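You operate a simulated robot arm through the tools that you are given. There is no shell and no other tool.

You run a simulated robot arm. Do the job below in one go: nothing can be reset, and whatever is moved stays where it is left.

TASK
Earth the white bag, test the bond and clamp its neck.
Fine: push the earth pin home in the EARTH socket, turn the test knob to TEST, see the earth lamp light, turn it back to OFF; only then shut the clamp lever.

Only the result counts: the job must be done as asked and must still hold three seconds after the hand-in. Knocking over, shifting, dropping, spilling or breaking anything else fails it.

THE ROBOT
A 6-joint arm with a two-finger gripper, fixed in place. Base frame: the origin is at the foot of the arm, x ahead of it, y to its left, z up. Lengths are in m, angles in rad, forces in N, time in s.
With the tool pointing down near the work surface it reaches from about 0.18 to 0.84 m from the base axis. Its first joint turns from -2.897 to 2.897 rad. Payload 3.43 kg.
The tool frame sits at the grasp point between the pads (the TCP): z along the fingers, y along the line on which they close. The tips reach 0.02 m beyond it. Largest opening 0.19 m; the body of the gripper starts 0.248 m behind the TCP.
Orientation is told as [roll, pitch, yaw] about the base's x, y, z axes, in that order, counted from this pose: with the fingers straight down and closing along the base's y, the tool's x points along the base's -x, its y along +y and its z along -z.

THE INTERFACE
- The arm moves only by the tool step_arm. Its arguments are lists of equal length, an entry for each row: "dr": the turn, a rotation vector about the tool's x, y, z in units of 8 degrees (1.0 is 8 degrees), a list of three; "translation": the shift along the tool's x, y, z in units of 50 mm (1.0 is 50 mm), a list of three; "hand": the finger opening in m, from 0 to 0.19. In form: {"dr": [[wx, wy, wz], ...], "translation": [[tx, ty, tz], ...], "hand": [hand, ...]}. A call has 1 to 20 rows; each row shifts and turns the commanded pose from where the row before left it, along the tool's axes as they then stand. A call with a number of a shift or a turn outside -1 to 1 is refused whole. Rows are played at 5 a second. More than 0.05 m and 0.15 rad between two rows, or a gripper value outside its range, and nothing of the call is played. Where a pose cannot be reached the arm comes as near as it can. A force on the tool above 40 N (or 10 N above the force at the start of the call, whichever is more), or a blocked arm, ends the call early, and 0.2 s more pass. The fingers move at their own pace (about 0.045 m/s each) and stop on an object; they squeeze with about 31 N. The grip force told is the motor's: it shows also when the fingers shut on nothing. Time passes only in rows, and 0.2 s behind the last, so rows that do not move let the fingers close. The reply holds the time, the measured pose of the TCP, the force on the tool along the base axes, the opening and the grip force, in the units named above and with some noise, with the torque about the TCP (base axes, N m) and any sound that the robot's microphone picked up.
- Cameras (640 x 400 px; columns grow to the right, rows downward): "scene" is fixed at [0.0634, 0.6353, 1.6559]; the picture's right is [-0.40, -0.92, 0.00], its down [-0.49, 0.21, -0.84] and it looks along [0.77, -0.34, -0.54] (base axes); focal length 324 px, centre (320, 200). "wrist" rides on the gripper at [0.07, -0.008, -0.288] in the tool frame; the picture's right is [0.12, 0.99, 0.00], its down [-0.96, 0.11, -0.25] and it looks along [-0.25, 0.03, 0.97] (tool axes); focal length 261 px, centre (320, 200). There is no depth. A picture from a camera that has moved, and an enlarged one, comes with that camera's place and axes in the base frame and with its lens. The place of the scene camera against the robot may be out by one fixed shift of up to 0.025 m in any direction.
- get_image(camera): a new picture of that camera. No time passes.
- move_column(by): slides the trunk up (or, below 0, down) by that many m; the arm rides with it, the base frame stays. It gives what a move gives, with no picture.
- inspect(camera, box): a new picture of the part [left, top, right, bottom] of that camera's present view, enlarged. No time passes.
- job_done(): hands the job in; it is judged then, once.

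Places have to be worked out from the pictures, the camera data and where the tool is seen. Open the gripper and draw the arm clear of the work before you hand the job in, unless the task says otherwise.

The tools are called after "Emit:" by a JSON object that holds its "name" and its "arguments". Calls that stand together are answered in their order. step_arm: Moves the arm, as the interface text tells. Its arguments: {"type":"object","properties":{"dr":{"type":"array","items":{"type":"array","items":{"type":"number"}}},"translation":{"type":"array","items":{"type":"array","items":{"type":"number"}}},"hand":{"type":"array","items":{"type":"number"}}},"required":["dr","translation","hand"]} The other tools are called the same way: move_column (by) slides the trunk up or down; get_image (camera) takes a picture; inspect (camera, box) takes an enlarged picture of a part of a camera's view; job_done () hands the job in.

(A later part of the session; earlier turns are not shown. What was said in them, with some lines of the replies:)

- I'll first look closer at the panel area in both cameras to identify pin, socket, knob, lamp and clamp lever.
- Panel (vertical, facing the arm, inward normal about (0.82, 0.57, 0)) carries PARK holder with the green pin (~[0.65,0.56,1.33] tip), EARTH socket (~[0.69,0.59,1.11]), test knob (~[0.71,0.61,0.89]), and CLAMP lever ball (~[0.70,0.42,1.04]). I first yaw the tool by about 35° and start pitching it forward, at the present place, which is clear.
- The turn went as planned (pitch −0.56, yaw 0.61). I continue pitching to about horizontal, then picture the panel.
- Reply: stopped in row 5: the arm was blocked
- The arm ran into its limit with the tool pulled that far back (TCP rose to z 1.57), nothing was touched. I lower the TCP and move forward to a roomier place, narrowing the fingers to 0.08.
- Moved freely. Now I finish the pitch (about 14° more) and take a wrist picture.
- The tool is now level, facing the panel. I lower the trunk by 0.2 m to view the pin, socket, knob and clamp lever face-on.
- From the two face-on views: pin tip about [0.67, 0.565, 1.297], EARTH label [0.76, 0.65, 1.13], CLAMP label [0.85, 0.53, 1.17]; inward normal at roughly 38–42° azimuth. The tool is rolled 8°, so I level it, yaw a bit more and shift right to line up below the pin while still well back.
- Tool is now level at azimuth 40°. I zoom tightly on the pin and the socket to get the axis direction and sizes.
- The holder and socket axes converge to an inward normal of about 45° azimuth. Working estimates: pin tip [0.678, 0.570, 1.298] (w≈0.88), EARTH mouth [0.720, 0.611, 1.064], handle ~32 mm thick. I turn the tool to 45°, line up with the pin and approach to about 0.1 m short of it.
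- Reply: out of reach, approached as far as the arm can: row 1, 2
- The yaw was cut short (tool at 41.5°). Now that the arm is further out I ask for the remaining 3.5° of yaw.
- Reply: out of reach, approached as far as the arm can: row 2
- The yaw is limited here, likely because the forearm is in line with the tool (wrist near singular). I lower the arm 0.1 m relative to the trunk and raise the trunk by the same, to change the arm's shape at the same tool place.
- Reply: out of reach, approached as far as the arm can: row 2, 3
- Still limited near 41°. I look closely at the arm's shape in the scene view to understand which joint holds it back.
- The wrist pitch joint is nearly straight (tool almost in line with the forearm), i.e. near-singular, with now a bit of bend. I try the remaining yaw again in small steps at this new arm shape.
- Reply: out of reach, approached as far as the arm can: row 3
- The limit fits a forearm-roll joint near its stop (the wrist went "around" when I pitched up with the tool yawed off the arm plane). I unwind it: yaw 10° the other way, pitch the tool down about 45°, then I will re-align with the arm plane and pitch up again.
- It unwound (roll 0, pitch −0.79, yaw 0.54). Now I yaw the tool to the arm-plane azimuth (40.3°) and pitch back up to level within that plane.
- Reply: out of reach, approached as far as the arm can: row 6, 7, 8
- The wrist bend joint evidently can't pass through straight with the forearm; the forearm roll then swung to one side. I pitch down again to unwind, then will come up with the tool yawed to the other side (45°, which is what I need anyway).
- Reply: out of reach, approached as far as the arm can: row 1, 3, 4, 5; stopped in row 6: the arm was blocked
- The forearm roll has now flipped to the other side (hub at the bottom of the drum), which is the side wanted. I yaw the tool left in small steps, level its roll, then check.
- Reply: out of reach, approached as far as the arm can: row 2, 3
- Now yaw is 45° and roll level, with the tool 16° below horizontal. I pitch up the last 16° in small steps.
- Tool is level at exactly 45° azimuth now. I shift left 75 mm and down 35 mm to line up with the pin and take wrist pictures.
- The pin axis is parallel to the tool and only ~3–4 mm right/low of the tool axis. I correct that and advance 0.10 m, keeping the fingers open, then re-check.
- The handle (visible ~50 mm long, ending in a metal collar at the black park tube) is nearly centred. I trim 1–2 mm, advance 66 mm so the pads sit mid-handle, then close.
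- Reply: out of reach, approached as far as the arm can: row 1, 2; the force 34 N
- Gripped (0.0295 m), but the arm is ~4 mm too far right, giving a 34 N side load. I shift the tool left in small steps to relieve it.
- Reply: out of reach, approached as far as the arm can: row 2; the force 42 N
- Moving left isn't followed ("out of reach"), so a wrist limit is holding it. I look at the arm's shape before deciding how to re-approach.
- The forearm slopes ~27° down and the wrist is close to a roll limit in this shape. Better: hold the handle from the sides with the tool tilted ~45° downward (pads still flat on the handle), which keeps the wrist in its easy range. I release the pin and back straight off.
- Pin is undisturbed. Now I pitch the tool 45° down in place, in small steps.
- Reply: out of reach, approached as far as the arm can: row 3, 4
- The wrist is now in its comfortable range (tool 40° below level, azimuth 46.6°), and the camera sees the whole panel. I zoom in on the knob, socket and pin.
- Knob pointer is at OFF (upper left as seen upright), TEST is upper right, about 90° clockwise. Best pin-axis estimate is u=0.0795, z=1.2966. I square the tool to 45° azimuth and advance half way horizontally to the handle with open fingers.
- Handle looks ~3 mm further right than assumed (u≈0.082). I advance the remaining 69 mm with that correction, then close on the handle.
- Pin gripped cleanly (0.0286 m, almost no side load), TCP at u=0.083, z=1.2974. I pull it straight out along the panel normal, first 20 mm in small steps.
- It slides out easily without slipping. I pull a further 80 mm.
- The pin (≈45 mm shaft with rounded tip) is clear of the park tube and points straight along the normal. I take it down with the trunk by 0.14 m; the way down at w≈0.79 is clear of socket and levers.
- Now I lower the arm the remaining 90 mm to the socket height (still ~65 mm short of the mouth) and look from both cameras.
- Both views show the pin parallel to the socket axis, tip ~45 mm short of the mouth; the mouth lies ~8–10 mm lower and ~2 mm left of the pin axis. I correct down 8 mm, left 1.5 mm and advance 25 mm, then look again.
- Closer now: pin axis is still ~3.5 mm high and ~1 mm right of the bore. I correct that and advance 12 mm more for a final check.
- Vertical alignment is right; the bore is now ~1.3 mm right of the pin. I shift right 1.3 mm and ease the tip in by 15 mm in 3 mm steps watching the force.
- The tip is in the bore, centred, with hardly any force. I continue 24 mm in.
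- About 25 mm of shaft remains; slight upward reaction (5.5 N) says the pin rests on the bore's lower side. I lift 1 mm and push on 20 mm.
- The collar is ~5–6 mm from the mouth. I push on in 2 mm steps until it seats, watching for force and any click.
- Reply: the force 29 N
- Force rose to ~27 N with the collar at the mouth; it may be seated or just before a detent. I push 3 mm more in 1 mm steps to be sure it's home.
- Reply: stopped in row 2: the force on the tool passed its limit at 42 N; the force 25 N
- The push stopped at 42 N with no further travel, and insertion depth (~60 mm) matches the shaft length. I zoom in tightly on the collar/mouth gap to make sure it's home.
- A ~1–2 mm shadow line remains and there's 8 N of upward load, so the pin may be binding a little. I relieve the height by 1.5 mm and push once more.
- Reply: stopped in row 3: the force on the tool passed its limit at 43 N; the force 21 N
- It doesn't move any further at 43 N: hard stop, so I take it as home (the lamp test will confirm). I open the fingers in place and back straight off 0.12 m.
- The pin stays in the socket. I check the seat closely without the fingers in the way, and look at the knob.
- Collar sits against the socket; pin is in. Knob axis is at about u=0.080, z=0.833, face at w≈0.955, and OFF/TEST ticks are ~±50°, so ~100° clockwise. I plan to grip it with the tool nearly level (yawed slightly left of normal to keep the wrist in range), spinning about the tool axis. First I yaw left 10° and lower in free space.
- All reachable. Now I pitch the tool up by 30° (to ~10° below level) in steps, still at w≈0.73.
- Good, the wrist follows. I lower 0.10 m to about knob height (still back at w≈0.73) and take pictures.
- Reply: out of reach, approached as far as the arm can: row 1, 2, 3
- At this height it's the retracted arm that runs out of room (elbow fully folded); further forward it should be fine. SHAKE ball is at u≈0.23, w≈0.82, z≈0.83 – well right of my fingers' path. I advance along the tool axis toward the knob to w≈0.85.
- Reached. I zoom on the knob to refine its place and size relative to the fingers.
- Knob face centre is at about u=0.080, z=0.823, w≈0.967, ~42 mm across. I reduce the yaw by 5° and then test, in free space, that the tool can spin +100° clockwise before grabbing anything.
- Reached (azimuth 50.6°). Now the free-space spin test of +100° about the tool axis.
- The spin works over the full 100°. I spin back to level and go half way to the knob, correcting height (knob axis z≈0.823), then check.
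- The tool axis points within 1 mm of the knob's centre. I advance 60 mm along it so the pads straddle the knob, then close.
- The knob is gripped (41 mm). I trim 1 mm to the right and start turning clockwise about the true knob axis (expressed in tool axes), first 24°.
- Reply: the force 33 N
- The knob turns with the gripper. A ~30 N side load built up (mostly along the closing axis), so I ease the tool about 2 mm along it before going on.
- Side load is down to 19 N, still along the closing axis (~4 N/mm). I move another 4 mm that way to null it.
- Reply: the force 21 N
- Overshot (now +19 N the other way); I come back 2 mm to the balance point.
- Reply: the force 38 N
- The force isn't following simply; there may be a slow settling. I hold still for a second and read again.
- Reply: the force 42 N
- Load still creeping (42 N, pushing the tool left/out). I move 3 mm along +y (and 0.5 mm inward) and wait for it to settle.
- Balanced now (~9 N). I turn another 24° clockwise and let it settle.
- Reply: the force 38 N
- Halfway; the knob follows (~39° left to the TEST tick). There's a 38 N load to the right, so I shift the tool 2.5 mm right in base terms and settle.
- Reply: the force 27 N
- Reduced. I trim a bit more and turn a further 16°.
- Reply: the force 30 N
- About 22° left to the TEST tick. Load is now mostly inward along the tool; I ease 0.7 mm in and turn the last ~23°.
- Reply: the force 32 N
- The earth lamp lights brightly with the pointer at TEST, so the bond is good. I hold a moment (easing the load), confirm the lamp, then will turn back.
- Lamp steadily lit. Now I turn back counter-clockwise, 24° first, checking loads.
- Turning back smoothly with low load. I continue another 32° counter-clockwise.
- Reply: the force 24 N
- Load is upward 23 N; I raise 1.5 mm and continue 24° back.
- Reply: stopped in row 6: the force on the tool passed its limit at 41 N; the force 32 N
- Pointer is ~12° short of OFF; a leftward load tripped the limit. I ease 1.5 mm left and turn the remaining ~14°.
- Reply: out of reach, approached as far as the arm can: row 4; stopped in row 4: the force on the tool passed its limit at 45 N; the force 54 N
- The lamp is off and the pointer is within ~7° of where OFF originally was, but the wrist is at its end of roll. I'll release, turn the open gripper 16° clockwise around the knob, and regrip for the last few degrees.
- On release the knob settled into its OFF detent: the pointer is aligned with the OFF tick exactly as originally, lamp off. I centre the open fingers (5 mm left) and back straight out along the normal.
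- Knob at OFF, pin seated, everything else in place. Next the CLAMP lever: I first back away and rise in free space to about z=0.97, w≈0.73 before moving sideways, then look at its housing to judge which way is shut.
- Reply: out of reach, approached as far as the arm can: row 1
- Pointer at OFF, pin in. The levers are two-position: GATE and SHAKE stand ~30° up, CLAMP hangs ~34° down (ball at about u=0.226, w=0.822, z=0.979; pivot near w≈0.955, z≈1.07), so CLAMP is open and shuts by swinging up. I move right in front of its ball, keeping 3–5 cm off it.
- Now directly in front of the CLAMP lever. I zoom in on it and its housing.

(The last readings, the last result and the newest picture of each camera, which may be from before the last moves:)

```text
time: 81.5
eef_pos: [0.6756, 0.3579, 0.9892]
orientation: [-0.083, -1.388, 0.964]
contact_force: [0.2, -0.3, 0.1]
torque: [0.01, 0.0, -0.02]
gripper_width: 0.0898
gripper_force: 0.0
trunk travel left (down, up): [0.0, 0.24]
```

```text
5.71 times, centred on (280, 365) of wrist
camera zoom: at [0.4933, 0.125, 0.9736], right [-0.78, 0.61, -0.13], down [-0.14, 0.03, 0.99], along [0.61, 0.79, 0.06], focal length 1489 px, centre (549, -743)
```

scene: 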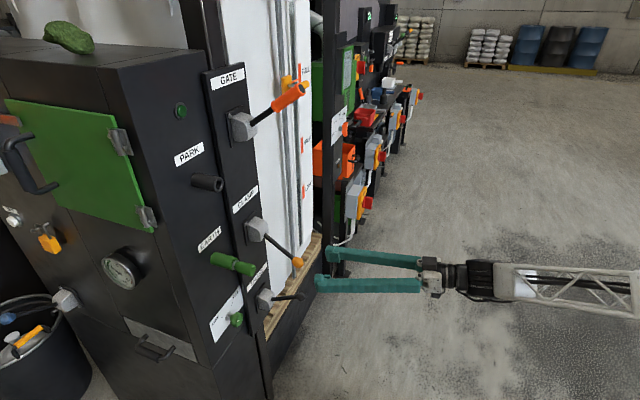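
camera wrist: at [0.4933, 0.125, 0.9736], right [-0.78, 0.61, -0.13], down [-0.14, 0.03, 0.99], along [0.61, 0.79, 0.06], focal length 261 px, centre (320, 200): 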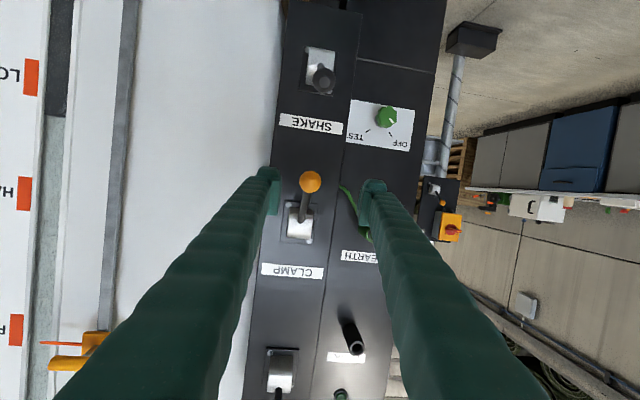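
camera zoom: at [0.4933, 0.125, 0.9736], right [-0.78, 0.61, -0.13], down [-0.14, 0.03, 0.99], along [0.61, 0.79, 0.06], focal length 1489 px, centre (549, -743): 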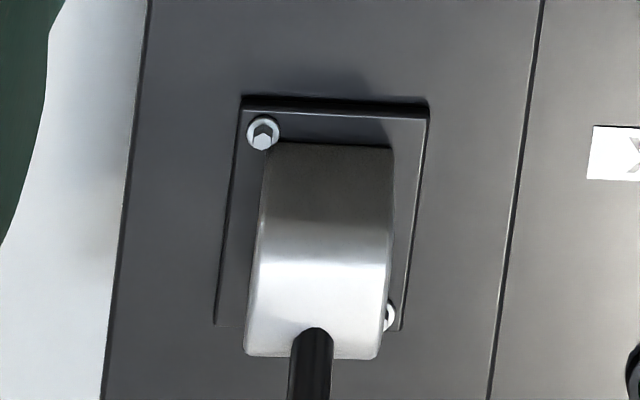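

No marks on the housing; lever is at its lower stop. Ball centre refined to u≈0.228, w≈0.822, z≈0.976. I square the tool to the panel normal (so the pads' axis parallels the lever pivot), lower slightly and approach half way.

Emit:
{"name": "step_arm", "arguments": {"dr": [[0.338, 0.005, 0.063], [0.338, 0.005, 0.063], [0, 0, 0], [0, 0, 0], [0, 0, 0]], "translation": [[0, 0, 0], [0, 0, 0], [0.039, -0.031, 0.515], [0.039, -0.031, 0.515], [0, 0, 0]], "hand": [0.09, 0.09, 0.09, 0.09, 0.09]}}

Emit:
{"name": "get_image", "arguments": {"camera": "wrist"}}

Emit:
{"name": "inspect", "arguments": {"camera": "wrist", "box": [250, 130, 390, 230]}}

Emit:
{"name": "inspect", "arguments": {"camera": "scene", "box": [220, 200, 340, 310]}}

```text
time: 82.7
eef_pos: [0.7116, 0.3913, 0.9768]
orientation: [-0.087, -1.387, 0.869]
contact_force: [0.0, 0.2, 0.2]
torque: [0.0, -0.02, -0.02]
gripper_width: 0.0899
gripper_force: 0.0
trunk travel left (down, up): [0.0, 0.24]
```

```text
taken
camera wrist: at [0.5094, 0.1761, 0.9619], right [-0.72, 0.69, -0.13], down [-0.14, 0.04, 0.99], along [0.68, 0.73, 0.06], focal length 261 px, centre (320, 200)
```

wrist: 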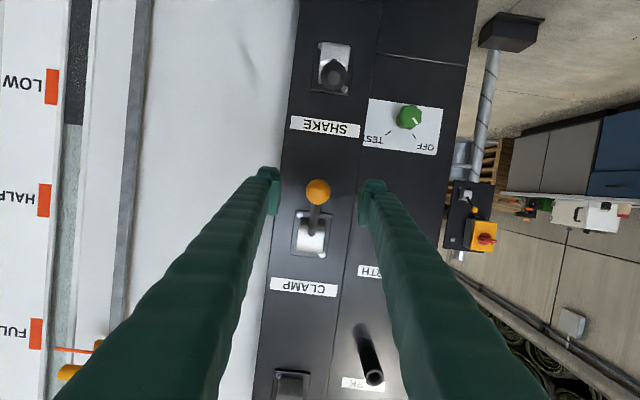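

```text
4.00 times, centred on (320, 180) of wrist
camera zoom: at [0.5094, 0.1761, 0.9619], right [-0.72, 0.69, -0.13], down [-0.14, 0.04, 0.99], along [0.68, 0.73, 0.06], focal length 1043 px, centre (320, 280)
```

zoom: 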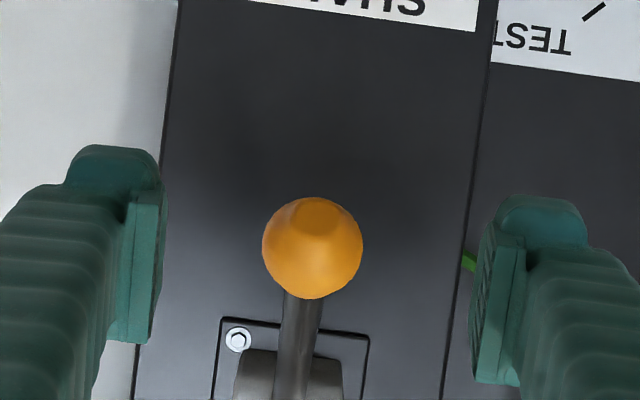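

```text
3.64 times, centred on (280, 255) of scene
camera zoom: at [0.0634, 0.6353, 1.6559], right [-0.4, -0.92, 0.0], down [-0.49, 0.21, -0.84], along [0.77, -0.34, -0.54], focal length 1180 px, centre (466, 0)
```

zoom: 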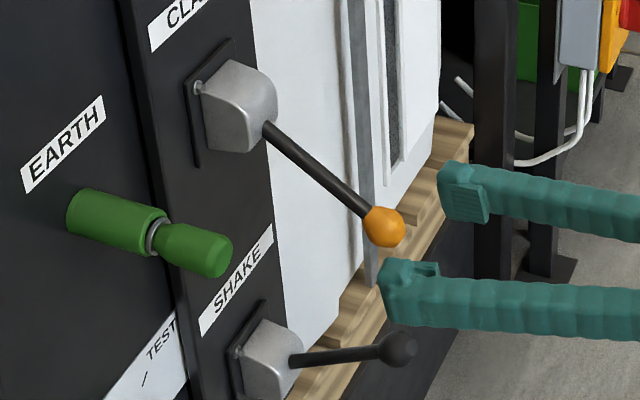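

Ball is centred within 2 mm between the fingers, at z≈0.973. I advance the last 42 mm and close on the ball.

Emit:
{"name": "step_arm", "arguments": {"dr": [[0, 0, 0], [0, 0, 0], [0, 0, 0], [0, 0, 0], [0, 0, 0], [0, 0, 0], [0, 0, 0], [0, 0, 0]], "translation": [[-0.039, -0.018, 0.42], [-0.039, -0.018, 0.42], [0, 0, 0], [0, 0, 0], [0, 0, 0], [0, 0, 0], [0, 0, 0], [0, 0, 0]], "hand": [0.09, 0.09, 0.09, 0.01, 0.01, 0.01, 0.01, 0.01]}}

Emit:
{"name": "inspect", "arguments": {"camera": "wrist", "box": [250, 130, 390, 230]}}

Emit:
{"name": "inspect", "arguments": {"camera": "scene", "box": [220, 200, 340, 310]}}

```text
time: 84.5
eef_pos: [0.7435, 0.4183, 0.9744]
orientation: [-0.085, -1.386, 0.87]
contact_force: [-4.3, 2.2, -0.1]
torque: [-0.01, 0.01, 0.02]
gripper_width: 0.0302
gripper_force: 42.1
trunk travel left (down, up): [0.0, 0.24]
```

```text
4.00 times, centred on (320, 180) of wrist
camera zoom: at [0.5406, 0.2039, 0.9585], right [-0.72, 0.69, -0.13], down [-0.14, 0.04, 0.99], along [0.68, 0.73, 0.06], focal length 1043 px, centre (320, 280)
```

zoom: 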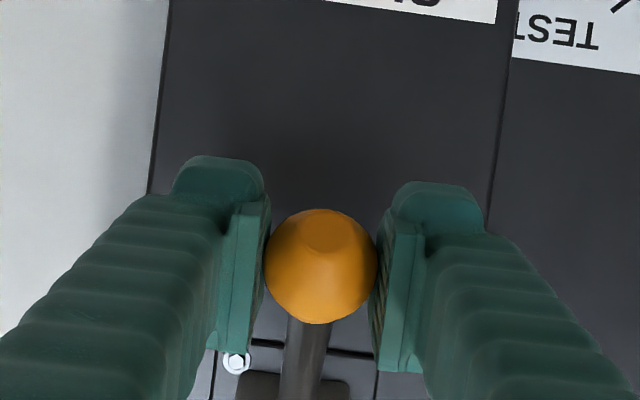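

```text
3.64 times, centred on (280, 255) of scene
camera zoom: at [0.0634, 0.6353, 1.6559], right [-0.4, -0.92, 0.0], down [-0.49, 0.21, -0.84], along [0.77, -0.34, -0.54], focal length 1180 px, centre (466, 0)
```

zoom: 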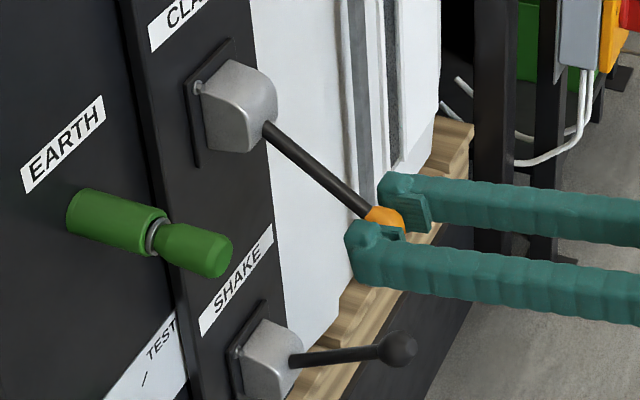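

Ball gripped (30 mm) with no load. I start the upward swing along the lever's arc: first ~8° (out and up), watching the force.

Emit:
{"name": "step_arm", "arguments": {"dr": [[0, 0, 0], [0, 0, 0], [0, 0, 0]], "translation": [[-0.17, -0.003, -0.146], [-0.17, -0.003, -0.146], [0, 0, 0]], "hand": [0.01, 0.01, 0.01]}}

Emit:
{"name": "inspect", "arguments": {"camera": "scene", "box": [220, 200, 340, 310]}}

```text
time: 85.3
eef_pos: [0.7362, 0.4098, 0.9918]
orientation: [-0.087, -1.385, 0.873]
contact_force: [-9.3, 17.3, -9.1]
torque: [-0.68, 0.83, 0.11]
gripper_width: 0.0304
gripper_force: 44.9
trunk travel left (down, up): [0.0, 0.24]
```

```text
3.64 times, centred on (280, 255) of scene
camera zoom: at [0.0634, 0.6353, 1.6559], right [-0.4, -0.92, 0.0], down [-0.49, 0.21, -0.84], along [0.77, -0.34, -0.54], focal length 1180 px, centre (466, 0)
```

zoom: 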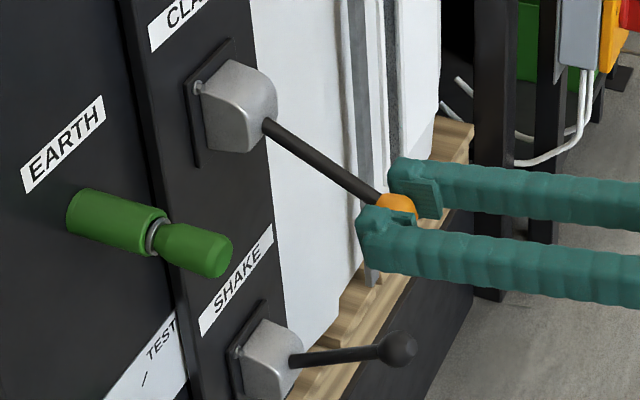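

The lever moves up with modest resistance. I continue along the arc another 16°, easing ~2 mm left.

Emit:
{"name": "step_arm", "arguments": {"dr": [[0, 0, 0], [0, 0, 0], [0, 0, 0], [0, 0, 0], [0, 0, 0]], "translation": [[-0.188, 0.02, -0.12], [-0.188, 0.02, -0.12], [-0.203, 0, -0.093], [-0.203, 0, -0.093], [0, 0, 0]], "hand": [0.01, 0.01, 0.01, 0.01, 0.01]}}

Emit:
{"name": "inspect", "arguments": {"camera": "scene", "box": [220, 200, 340, 310]}}

```text
time: 86.6
eef_pos: [0.7261, 0.4015, 1.0349]
orientation: [-0.071, -1.384, 0.852]
contact_force: [36.2, -9.1, -0.4]
torque: [-0.38, 0.18, -0.21]
gripper_width: 0.0297
gripper_force: 44.3
trunk travel left (down, up): [0.0, 0.24]
stopped in row 5: the force on the tool passed its limit at 41 N (the readings are from after the stop); the commanded pose is now the measured one
```

```text
3.64 times, centred on (280, 255) of scene
camera zoom: at [0.0634, 0.6353, 1.6559], right [-0.4, -0.92, 0.0], down [-0.49, 0.21, -0.84], along [0.77, -0.34, -0.54], focal length 1180 px, centre (466, 0)
```

zoom: 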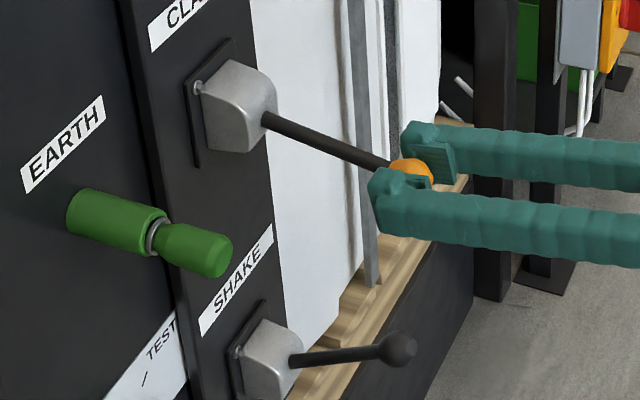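

Ball follows the predicted arc (now ~10° below level); a sideways/inward load tripped the limit. I ease 1 mm right and 0.7 mm in, settle, and go on 8°.

Emit:
{"name": "step_arm", "arguments": {"dr": [[0, 0, 0], [0, 0, 0], [0, 0, 0], [0, 0, 0], [0, 0, 0]], "translation": [[0, -0.02, 0.014], [0, 0, 0], [-0.214, 0, -0.063], [-0.214, 0, -0.063], [0, 0, 0]], "hand": [0.01, 0.01, 0.01, 0.01, 0.01]}}

```text
time: 87.8
eef_pos: [0.725, 0.4008, 1.0566]
orientation: [-0.073, -1.386, 0.856]
contact_force: [44.4, -14.5, -8.5]
torque: [-1.02, 0.75, 0.01]
gripper_width: 0.0294
gripper_force: 45.2
trunk travel left (down, up): [0.0, 0.24]
```

A ~40 N rightward load remains; I shift 3 mm right and 0.7 mm in and let it settle.

Emit:
{"name": "step_arm", "arguments": {"dr": [[0, 0, 0], [0, 0, 0], [0, 0, 0]], "translation": [[0, -0.06, 0.014], [0, 0, 0], [0, 0, 0]], "hand": [0.01, 0.01, 0.01]}}

```text
time: 88.6
eef_pos: [0.7257, 0.4008, 1.0582]
orientation: [-0.078, -1.387, 0.863]
contact_force: [16.6, -12.5, -7.7]
torque: [-0.79, 0.66, -0.03]
gripper_width: 0.0292
gripper_force: 45.2
trunk travel left (down, up): [0.0, 0.24]
```

Better. I continue through level: another 16° up, with a further 2 mm right.

Emit:
{"name": "step_arm", "arguments": {"dr": [[0, 0, 0], [0, 0, 0], [0, 0, 0], [0, 0, 0], [0, 0, 0], [0, 0, 0]], "translation": [[-0.22, -0.02, -0.033], [-0.22, -0.01, -0.033], [0, 0, 0], [-0.224, 0, -0.002], [-0.224, 0, -0.002], [0, 0, 0]], "hand": [0.01, 0.01, 0.01, 0.01, 0.01, 0.01]}}

Emit:
{"name": "inspect", "arguments": {"camera": "scene", "box": [220, 180, 340, 290]}}

```text
time: 90.0
eef_pos: [0.7301, 0.4041, 1.1012]
orientation: [-0.083, -1.386, 0.869]
contact_force: [2.3, 23.2, -13.5]
torque: [-0.72, 0.97, 0.02]
gripper_width: 0.0291
gripper_force: 44.9
trunk travel left (down, up): [0.0, 0.24]
```

```text
3.64 times, centred on (280, 235) of scene
camera zoom: at [0.0634, 0.6353, 1.6559], right [-0.4, -0.92, 0.0], down [-0.49, 0.21, -0.84], along [0.77, -0.34, -0.54], focal length 1180 px, centre (466, 73)
```

zoom: 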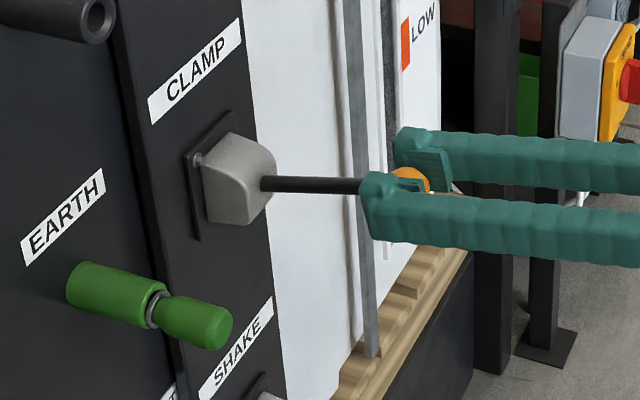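

Now ~14° above level, tracking well. I continue 16° more toward the upper stop.

Emit:
{"name": "step_arm", "arguments": {"dr": [[0, 0, 0], [0, 0, 0], [0, 0, 0], [0, 0, 0], [0, 0, 0], [0, 0, 0]], "translation": [[-0.221, 0.01, 0.037], [-0.221, 0.005, 0.032], [0, 0, 0], [-0.216, 0, 0.058], [-0.216, 0, 0.058], [0, 0, 0]], "hand": [0.01, 0.01, 0.01, 0.01, 0.01, 0.01]}}

Emit:
{"name": "inspect", "arguments": {"camera": "scene", "box": [220, 170, 340, 280]}}

```text
time: 91.4
eef_pos: [0.7421, 0.4177, 1.144]
orientation: [-0.082, -1.388, 0.866]
contact_force: [0.3, 14.3, -8.9]
torque: [-0.5, 0.62, -0.07]
gripper_width: 0.0287
gripper_force: 44.9
trunk travel left (down, up): [0.0, 0.24]
```

```text
3.64 times, centred on (280, 225) of scene
camera zoom: at [0.0634, 0.6353, 1.6559], right [-0.4, -0.92, 0.0], down [-0.49, 0.21, -0.84], along [0.77, -0.34, -0.54], focal length 1180 px, centre (466, 109)
```

zoom: 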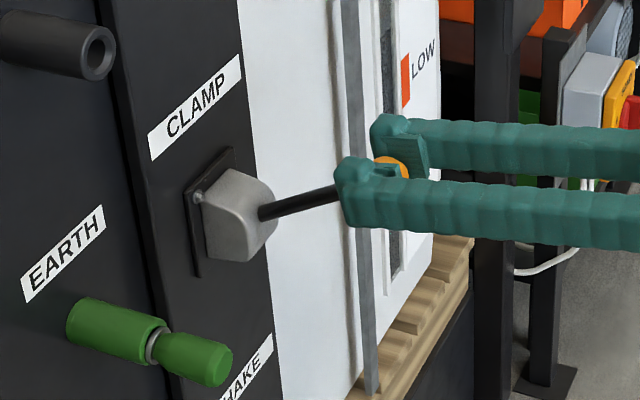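

At ~30° up and still moving freely. I go on in smaller steps toward the stop, 8° more.

Emit:
{"name": "step_arm", "arguments": {"dr": [[0, 0, 0], [0, 0, 0], [0, 0, 0]], "translation": [[-0.205, 0, 0.089], [-0.205, 0, 0.089], [0, 0, 0]], "hand": [0.01, 0.01, 0.01]}}

Emit:
{"name": "inspect", "arguments": {"camera": "scene", "box": [220, 170, 340, 280]}}

```text
time: 92.0
eef_pos: [0.7489, 0.4241, 1.1565]
orientation: [-0.078, -1.382, 0.86]
contact_force: [-11.4, -5.9, -10.6]
torque: [0.21, -0.18, -0.29]
gripper_width: 0.0285
gripper_force: 44.5
trunk travel left (down, up): [0.0, 0.24]
stopped in row 3: the force on the tool passed its limit at 41 N (the readings are from after the stop); the commanded pose is now the measured one
```

```text
3.64 times, centred on (280, 225) of scene
camera zoom: at [0.0634, 0.6353, 1.6559], right [-0.4, -0.92, 0.0], down [-0.49, 0.21, -0.84], along [0.77, -0.34, -0.54], focal length 1180 px, centre (466, 109)
```

zoom: 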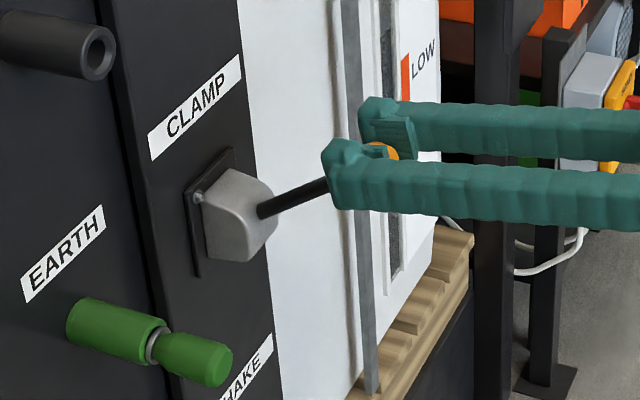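

Force limit reached at ~36° above level – the mirror of where it started, so this looks like the upper stop. I nudge once more along the arc to confirm it's against the stop.

Emit:
{"name": "step_arm", "arguments": {"dr": [[0, 0, 0], [0, 0, 0], [0, 0, 0]], "translation": [[-0.05, 0, 0.026], [-0.05, 0, 0.026], [0, 0, 0]], "hand": [0.01, 0.01, 0.01]}}

Emit:
{"name": "get_image", "arguments": {"camera": "scene"}}

```text
time: 92.5
eef_pos: [0.7489, 0.4248, 1.1578]
orientation: [-0.076, -1.38, 0.862]
contact_force: [-13.4, -17.2, -6.5]
torque: [0.15, -0.14, -0.01]
gripper_width: 0.0286
gripper_force: 45.1
trunk travel left (down, up): [0.0, 0.24]
stopped in row 2: the force on the tool passed its limit at 40 N (the readings are from after the stop); the commanded pose is now the measured one
```

```text
taken
```

scene: 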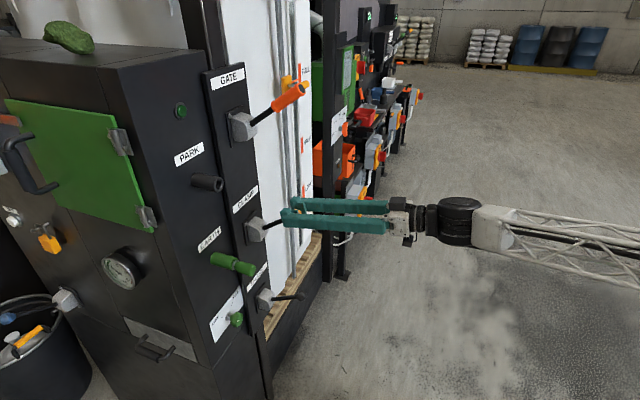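

Solid stop: the lever is fully up. I open the fingers in place and back straight out, then check that it stays.

Emit:
{"name": "step_arm", "arguments": {"dr": [[0, 0, 0], [0, 0, 0], [0, 0, 0], [0, 0, 0], [0, 0, 0], [0, 0, 0], [0, 0, 0]], "translation": [[0, 0, 0], [0, 0, 0], [0, 0, 0], [0, 0, 0], [0.11, 0, -0.59], [0.11, 0, -0.59], [0.11, 0, -0.59]], "hand": [0.09, 0.09, 0.09, 0.09, 0.09, 0.09, 0.09]}}

Emit:
{"name": "get_image", "arguments": {"camera": "scene"}}

Emit:
{"name": "get_image", "arguments": {"camera": "wrist"}}

Emit:
{"name": "inspect", "arguments": {"camera": "scene", "box": [200, 90, 320, 330]}}

```text
time: 94.1
eef_pos: [0.6873, 0.3607, 1.1595]
orientation: [-0.078, -1.381, 0.864]
contact_force: [-0.3, 0.1, 0.5]
torque: [0.05, -0.02, 0.06]
gripper_width: 0.09
gripper_force: 0.1
trunk travel left (down, up): [0.0, 0.24]
```

```text
taken
```

scene: 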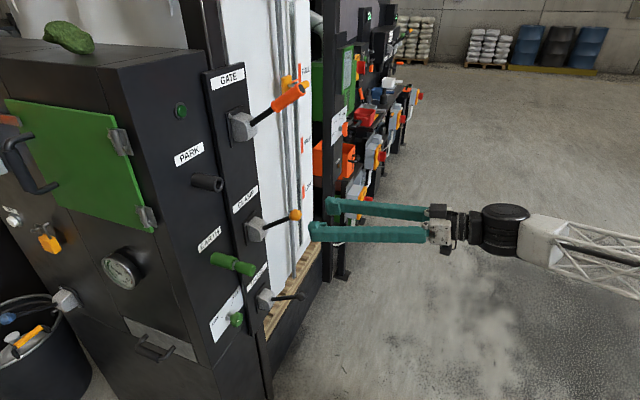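

```text
taken
camera wrist: at [0.4837, 0.1456, 1.1465], right [-0.72, 0.68, -0.13], down [-0.14, 0.05, 0.99], along [0.68, 0.73, 0.06], focal length 261 px, centre (320, 200)
```

wrist: 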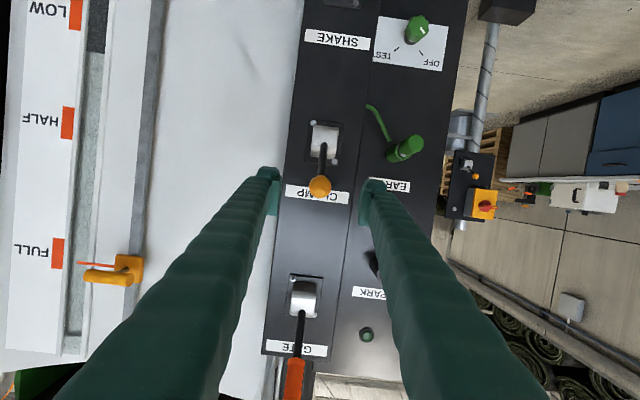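

```text
1.67 times, centred on (260, 210) of scene
camera zoom: at [0.0634, 0.6353, 1.6559], right [-0.4, -0.92, 0.0], down [-0.49, 0.21, -0.84], along [0.77, -0.34, -0.54], focal length 541 px, centre (420, 183)
```

zoom: 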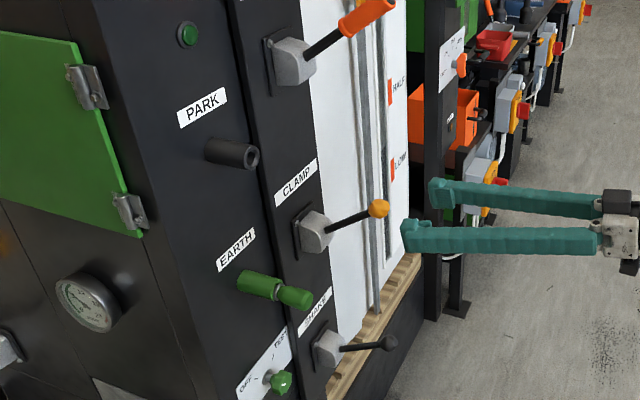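

The lever stays up, pin is in EARTH, knob at OFF, all else as before. I draw the arm clear by another ~0.12 m and take final check pictures.

Emit:
{"name": "step_arm", "arguments": {"dr": [[0, 0, 0], [0, 0, 0], [0, 0, 0], [0, 0, 0], [0, 0, 0]], "translation": [[0.14, 0, -0.78], [0.14, 0, -0.78], [0.14, 0, -0.78], [0, 0, 0], [0, 0, 0]], "hand": [0.09, 0.09, 0.09, 0.09, 0.09]}}

Emit:
{"name": "get_image", "arguments": {"camera": "wrist"}}

Emit:
{"name": "inspect", "arguments": {"camera": "scene", "box": [200, 200, 320, 350]}}

Emit:
{"name": "inspect", "arguments": {"camera": "scene", "box": [160, 0, 340, 120]}}

```text
time: 95.3
eef_pos: [0.602, 0.2785, 1.1619]
orientation: [-0.076, -1.381, 0.862]
contact_force: [0.5, 0.4, 0.4]
torque: [-0.01, 0.0, 0.0]
gripper_width: 0.09
gripper_force: 0.1
trunk travel left (down, up): [0.0, 0.24]
```

```text
taken
camera wrist: at [0.3996, 0.0634, 1.1483], right [-0.72, 0.68, -0.13], down [-0.14, 0.05, 0.99], along [0.68, 0.73, 0.06], focal length 261 px, centre (320, 200)
```

wrist: 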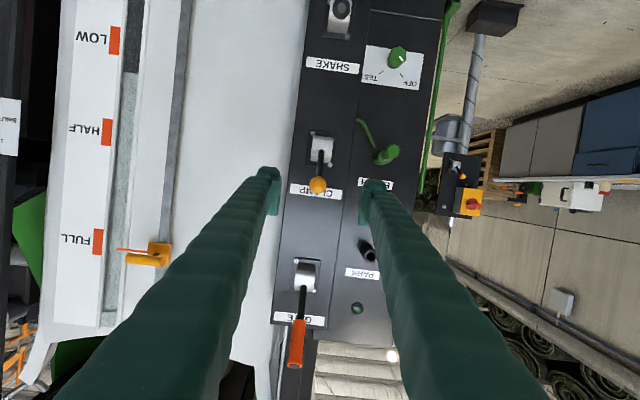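

```text
2.67 times, centred on (260, 275) of scene
camera zoom: at [0.0634, 0.6353, 1.6559], right [-0.4, -0.92, 0.0], down [-0.49, 0.21, -0.84], along [0.77, -0.34, -0.54], focal length 865 px, centre (480, 0)
```

zoom: 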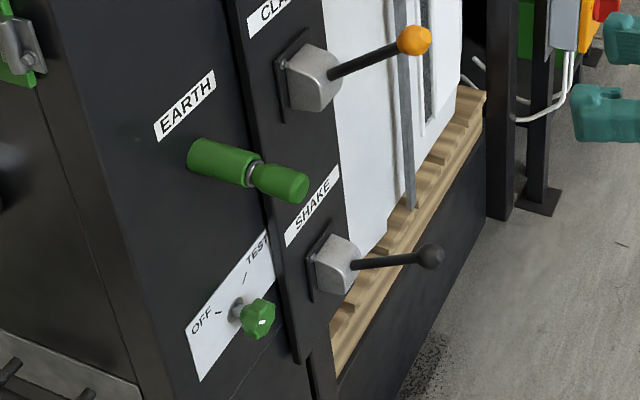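

```text
3.33 times, centred on (250, 60) of scene
camera zoom: at [0.0634, 0.6353, 1.6559], right [-0.4, -0.92, 0.0], down [-0.49, 0.21, -0.84], along [0.77, -0.34, -0.54], focal length 1081 px, centre (553, 667)
```

zoom: 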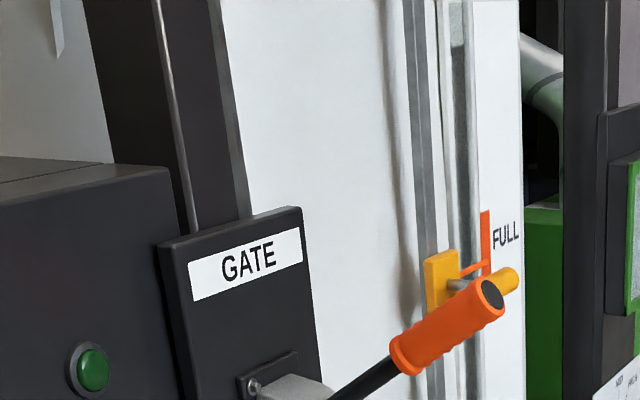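

Everything looks right; one last close look at the knob pointer and pin from the wrist camera before handing in.

Emit:
{"name": "inspect", "arguments": {"camera": "wrist", "box": [340, 30, 440, 180]}}

Emit:
{"name": "inspect", "arguments": {"camera": "scene", "box": [225, 245, 285, 335]}}

```text
2.67 times, centred on (390, 105) of wrist
camera zoom: at [0.3996, 0.0634, 1.1483], right [-0.72, 0.68, -0.13], down [-0.14, 0.05, 0.99], along [0.68, 0.73, 0.06], focal length 695 px, centre (133, 453)
```

zoom: 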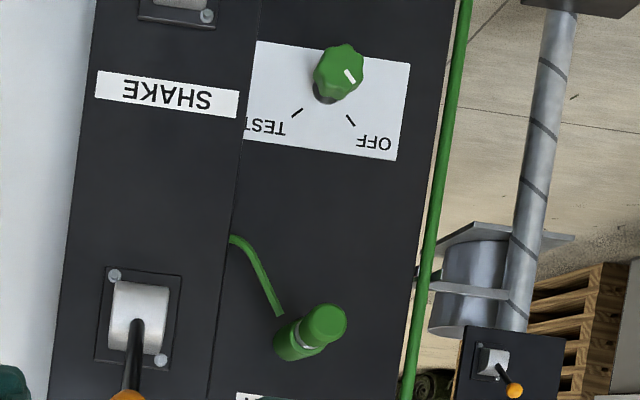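

```text
4.44 times, centred on (255, 290) of scene
camera zoom: at [0.0634, 0.6353, 1.6559], right [-0.4, -0.92, 0.0], down [-0.49, 0.21, -0.84], along [0.77, -0.34, -0.54], focal length 1442 px, centre (609, -200)
```

zoom: 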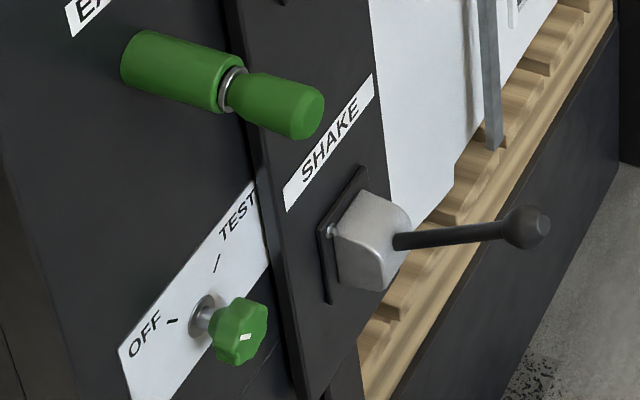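

The pin is home in EARTH and the knob points to OFF. The lamp lit at TEST and is now out. The clamp lever is at its upper stop, and the arm is open and clear. I hand the job in.

Emit:
{"name": "job_done", "arguments": {}}

```text
The job is handed in.
```

I earthed the bag, tested the bond and shut the clamp, then handed the job in. I don't know how it was judged, because the reply only confirmed the hand-in.

- **Earth pin:** It is pushed into the EARTH socket up to its collar. It would not go further at 43 N. The pictures show a thin dark line at the collar, which I took for a shadow.
- **Bond test:** I turned the knob to TEST, the earth lamp lit and stayed lit, and I turned the knob back to OFF. The lamp then went out.
- **Clamp lever:** Only after that, I swung the lever up to its upper stop, and it stayed there when I let go. The housing has no open or shut marks. I took up as shut because the lever started low and stops about as far above level as it began below it.

In the final pictures the GATE and SHAKE levers looked as they did at the start. The gripper is open and the arm is drawn clear of the panel.
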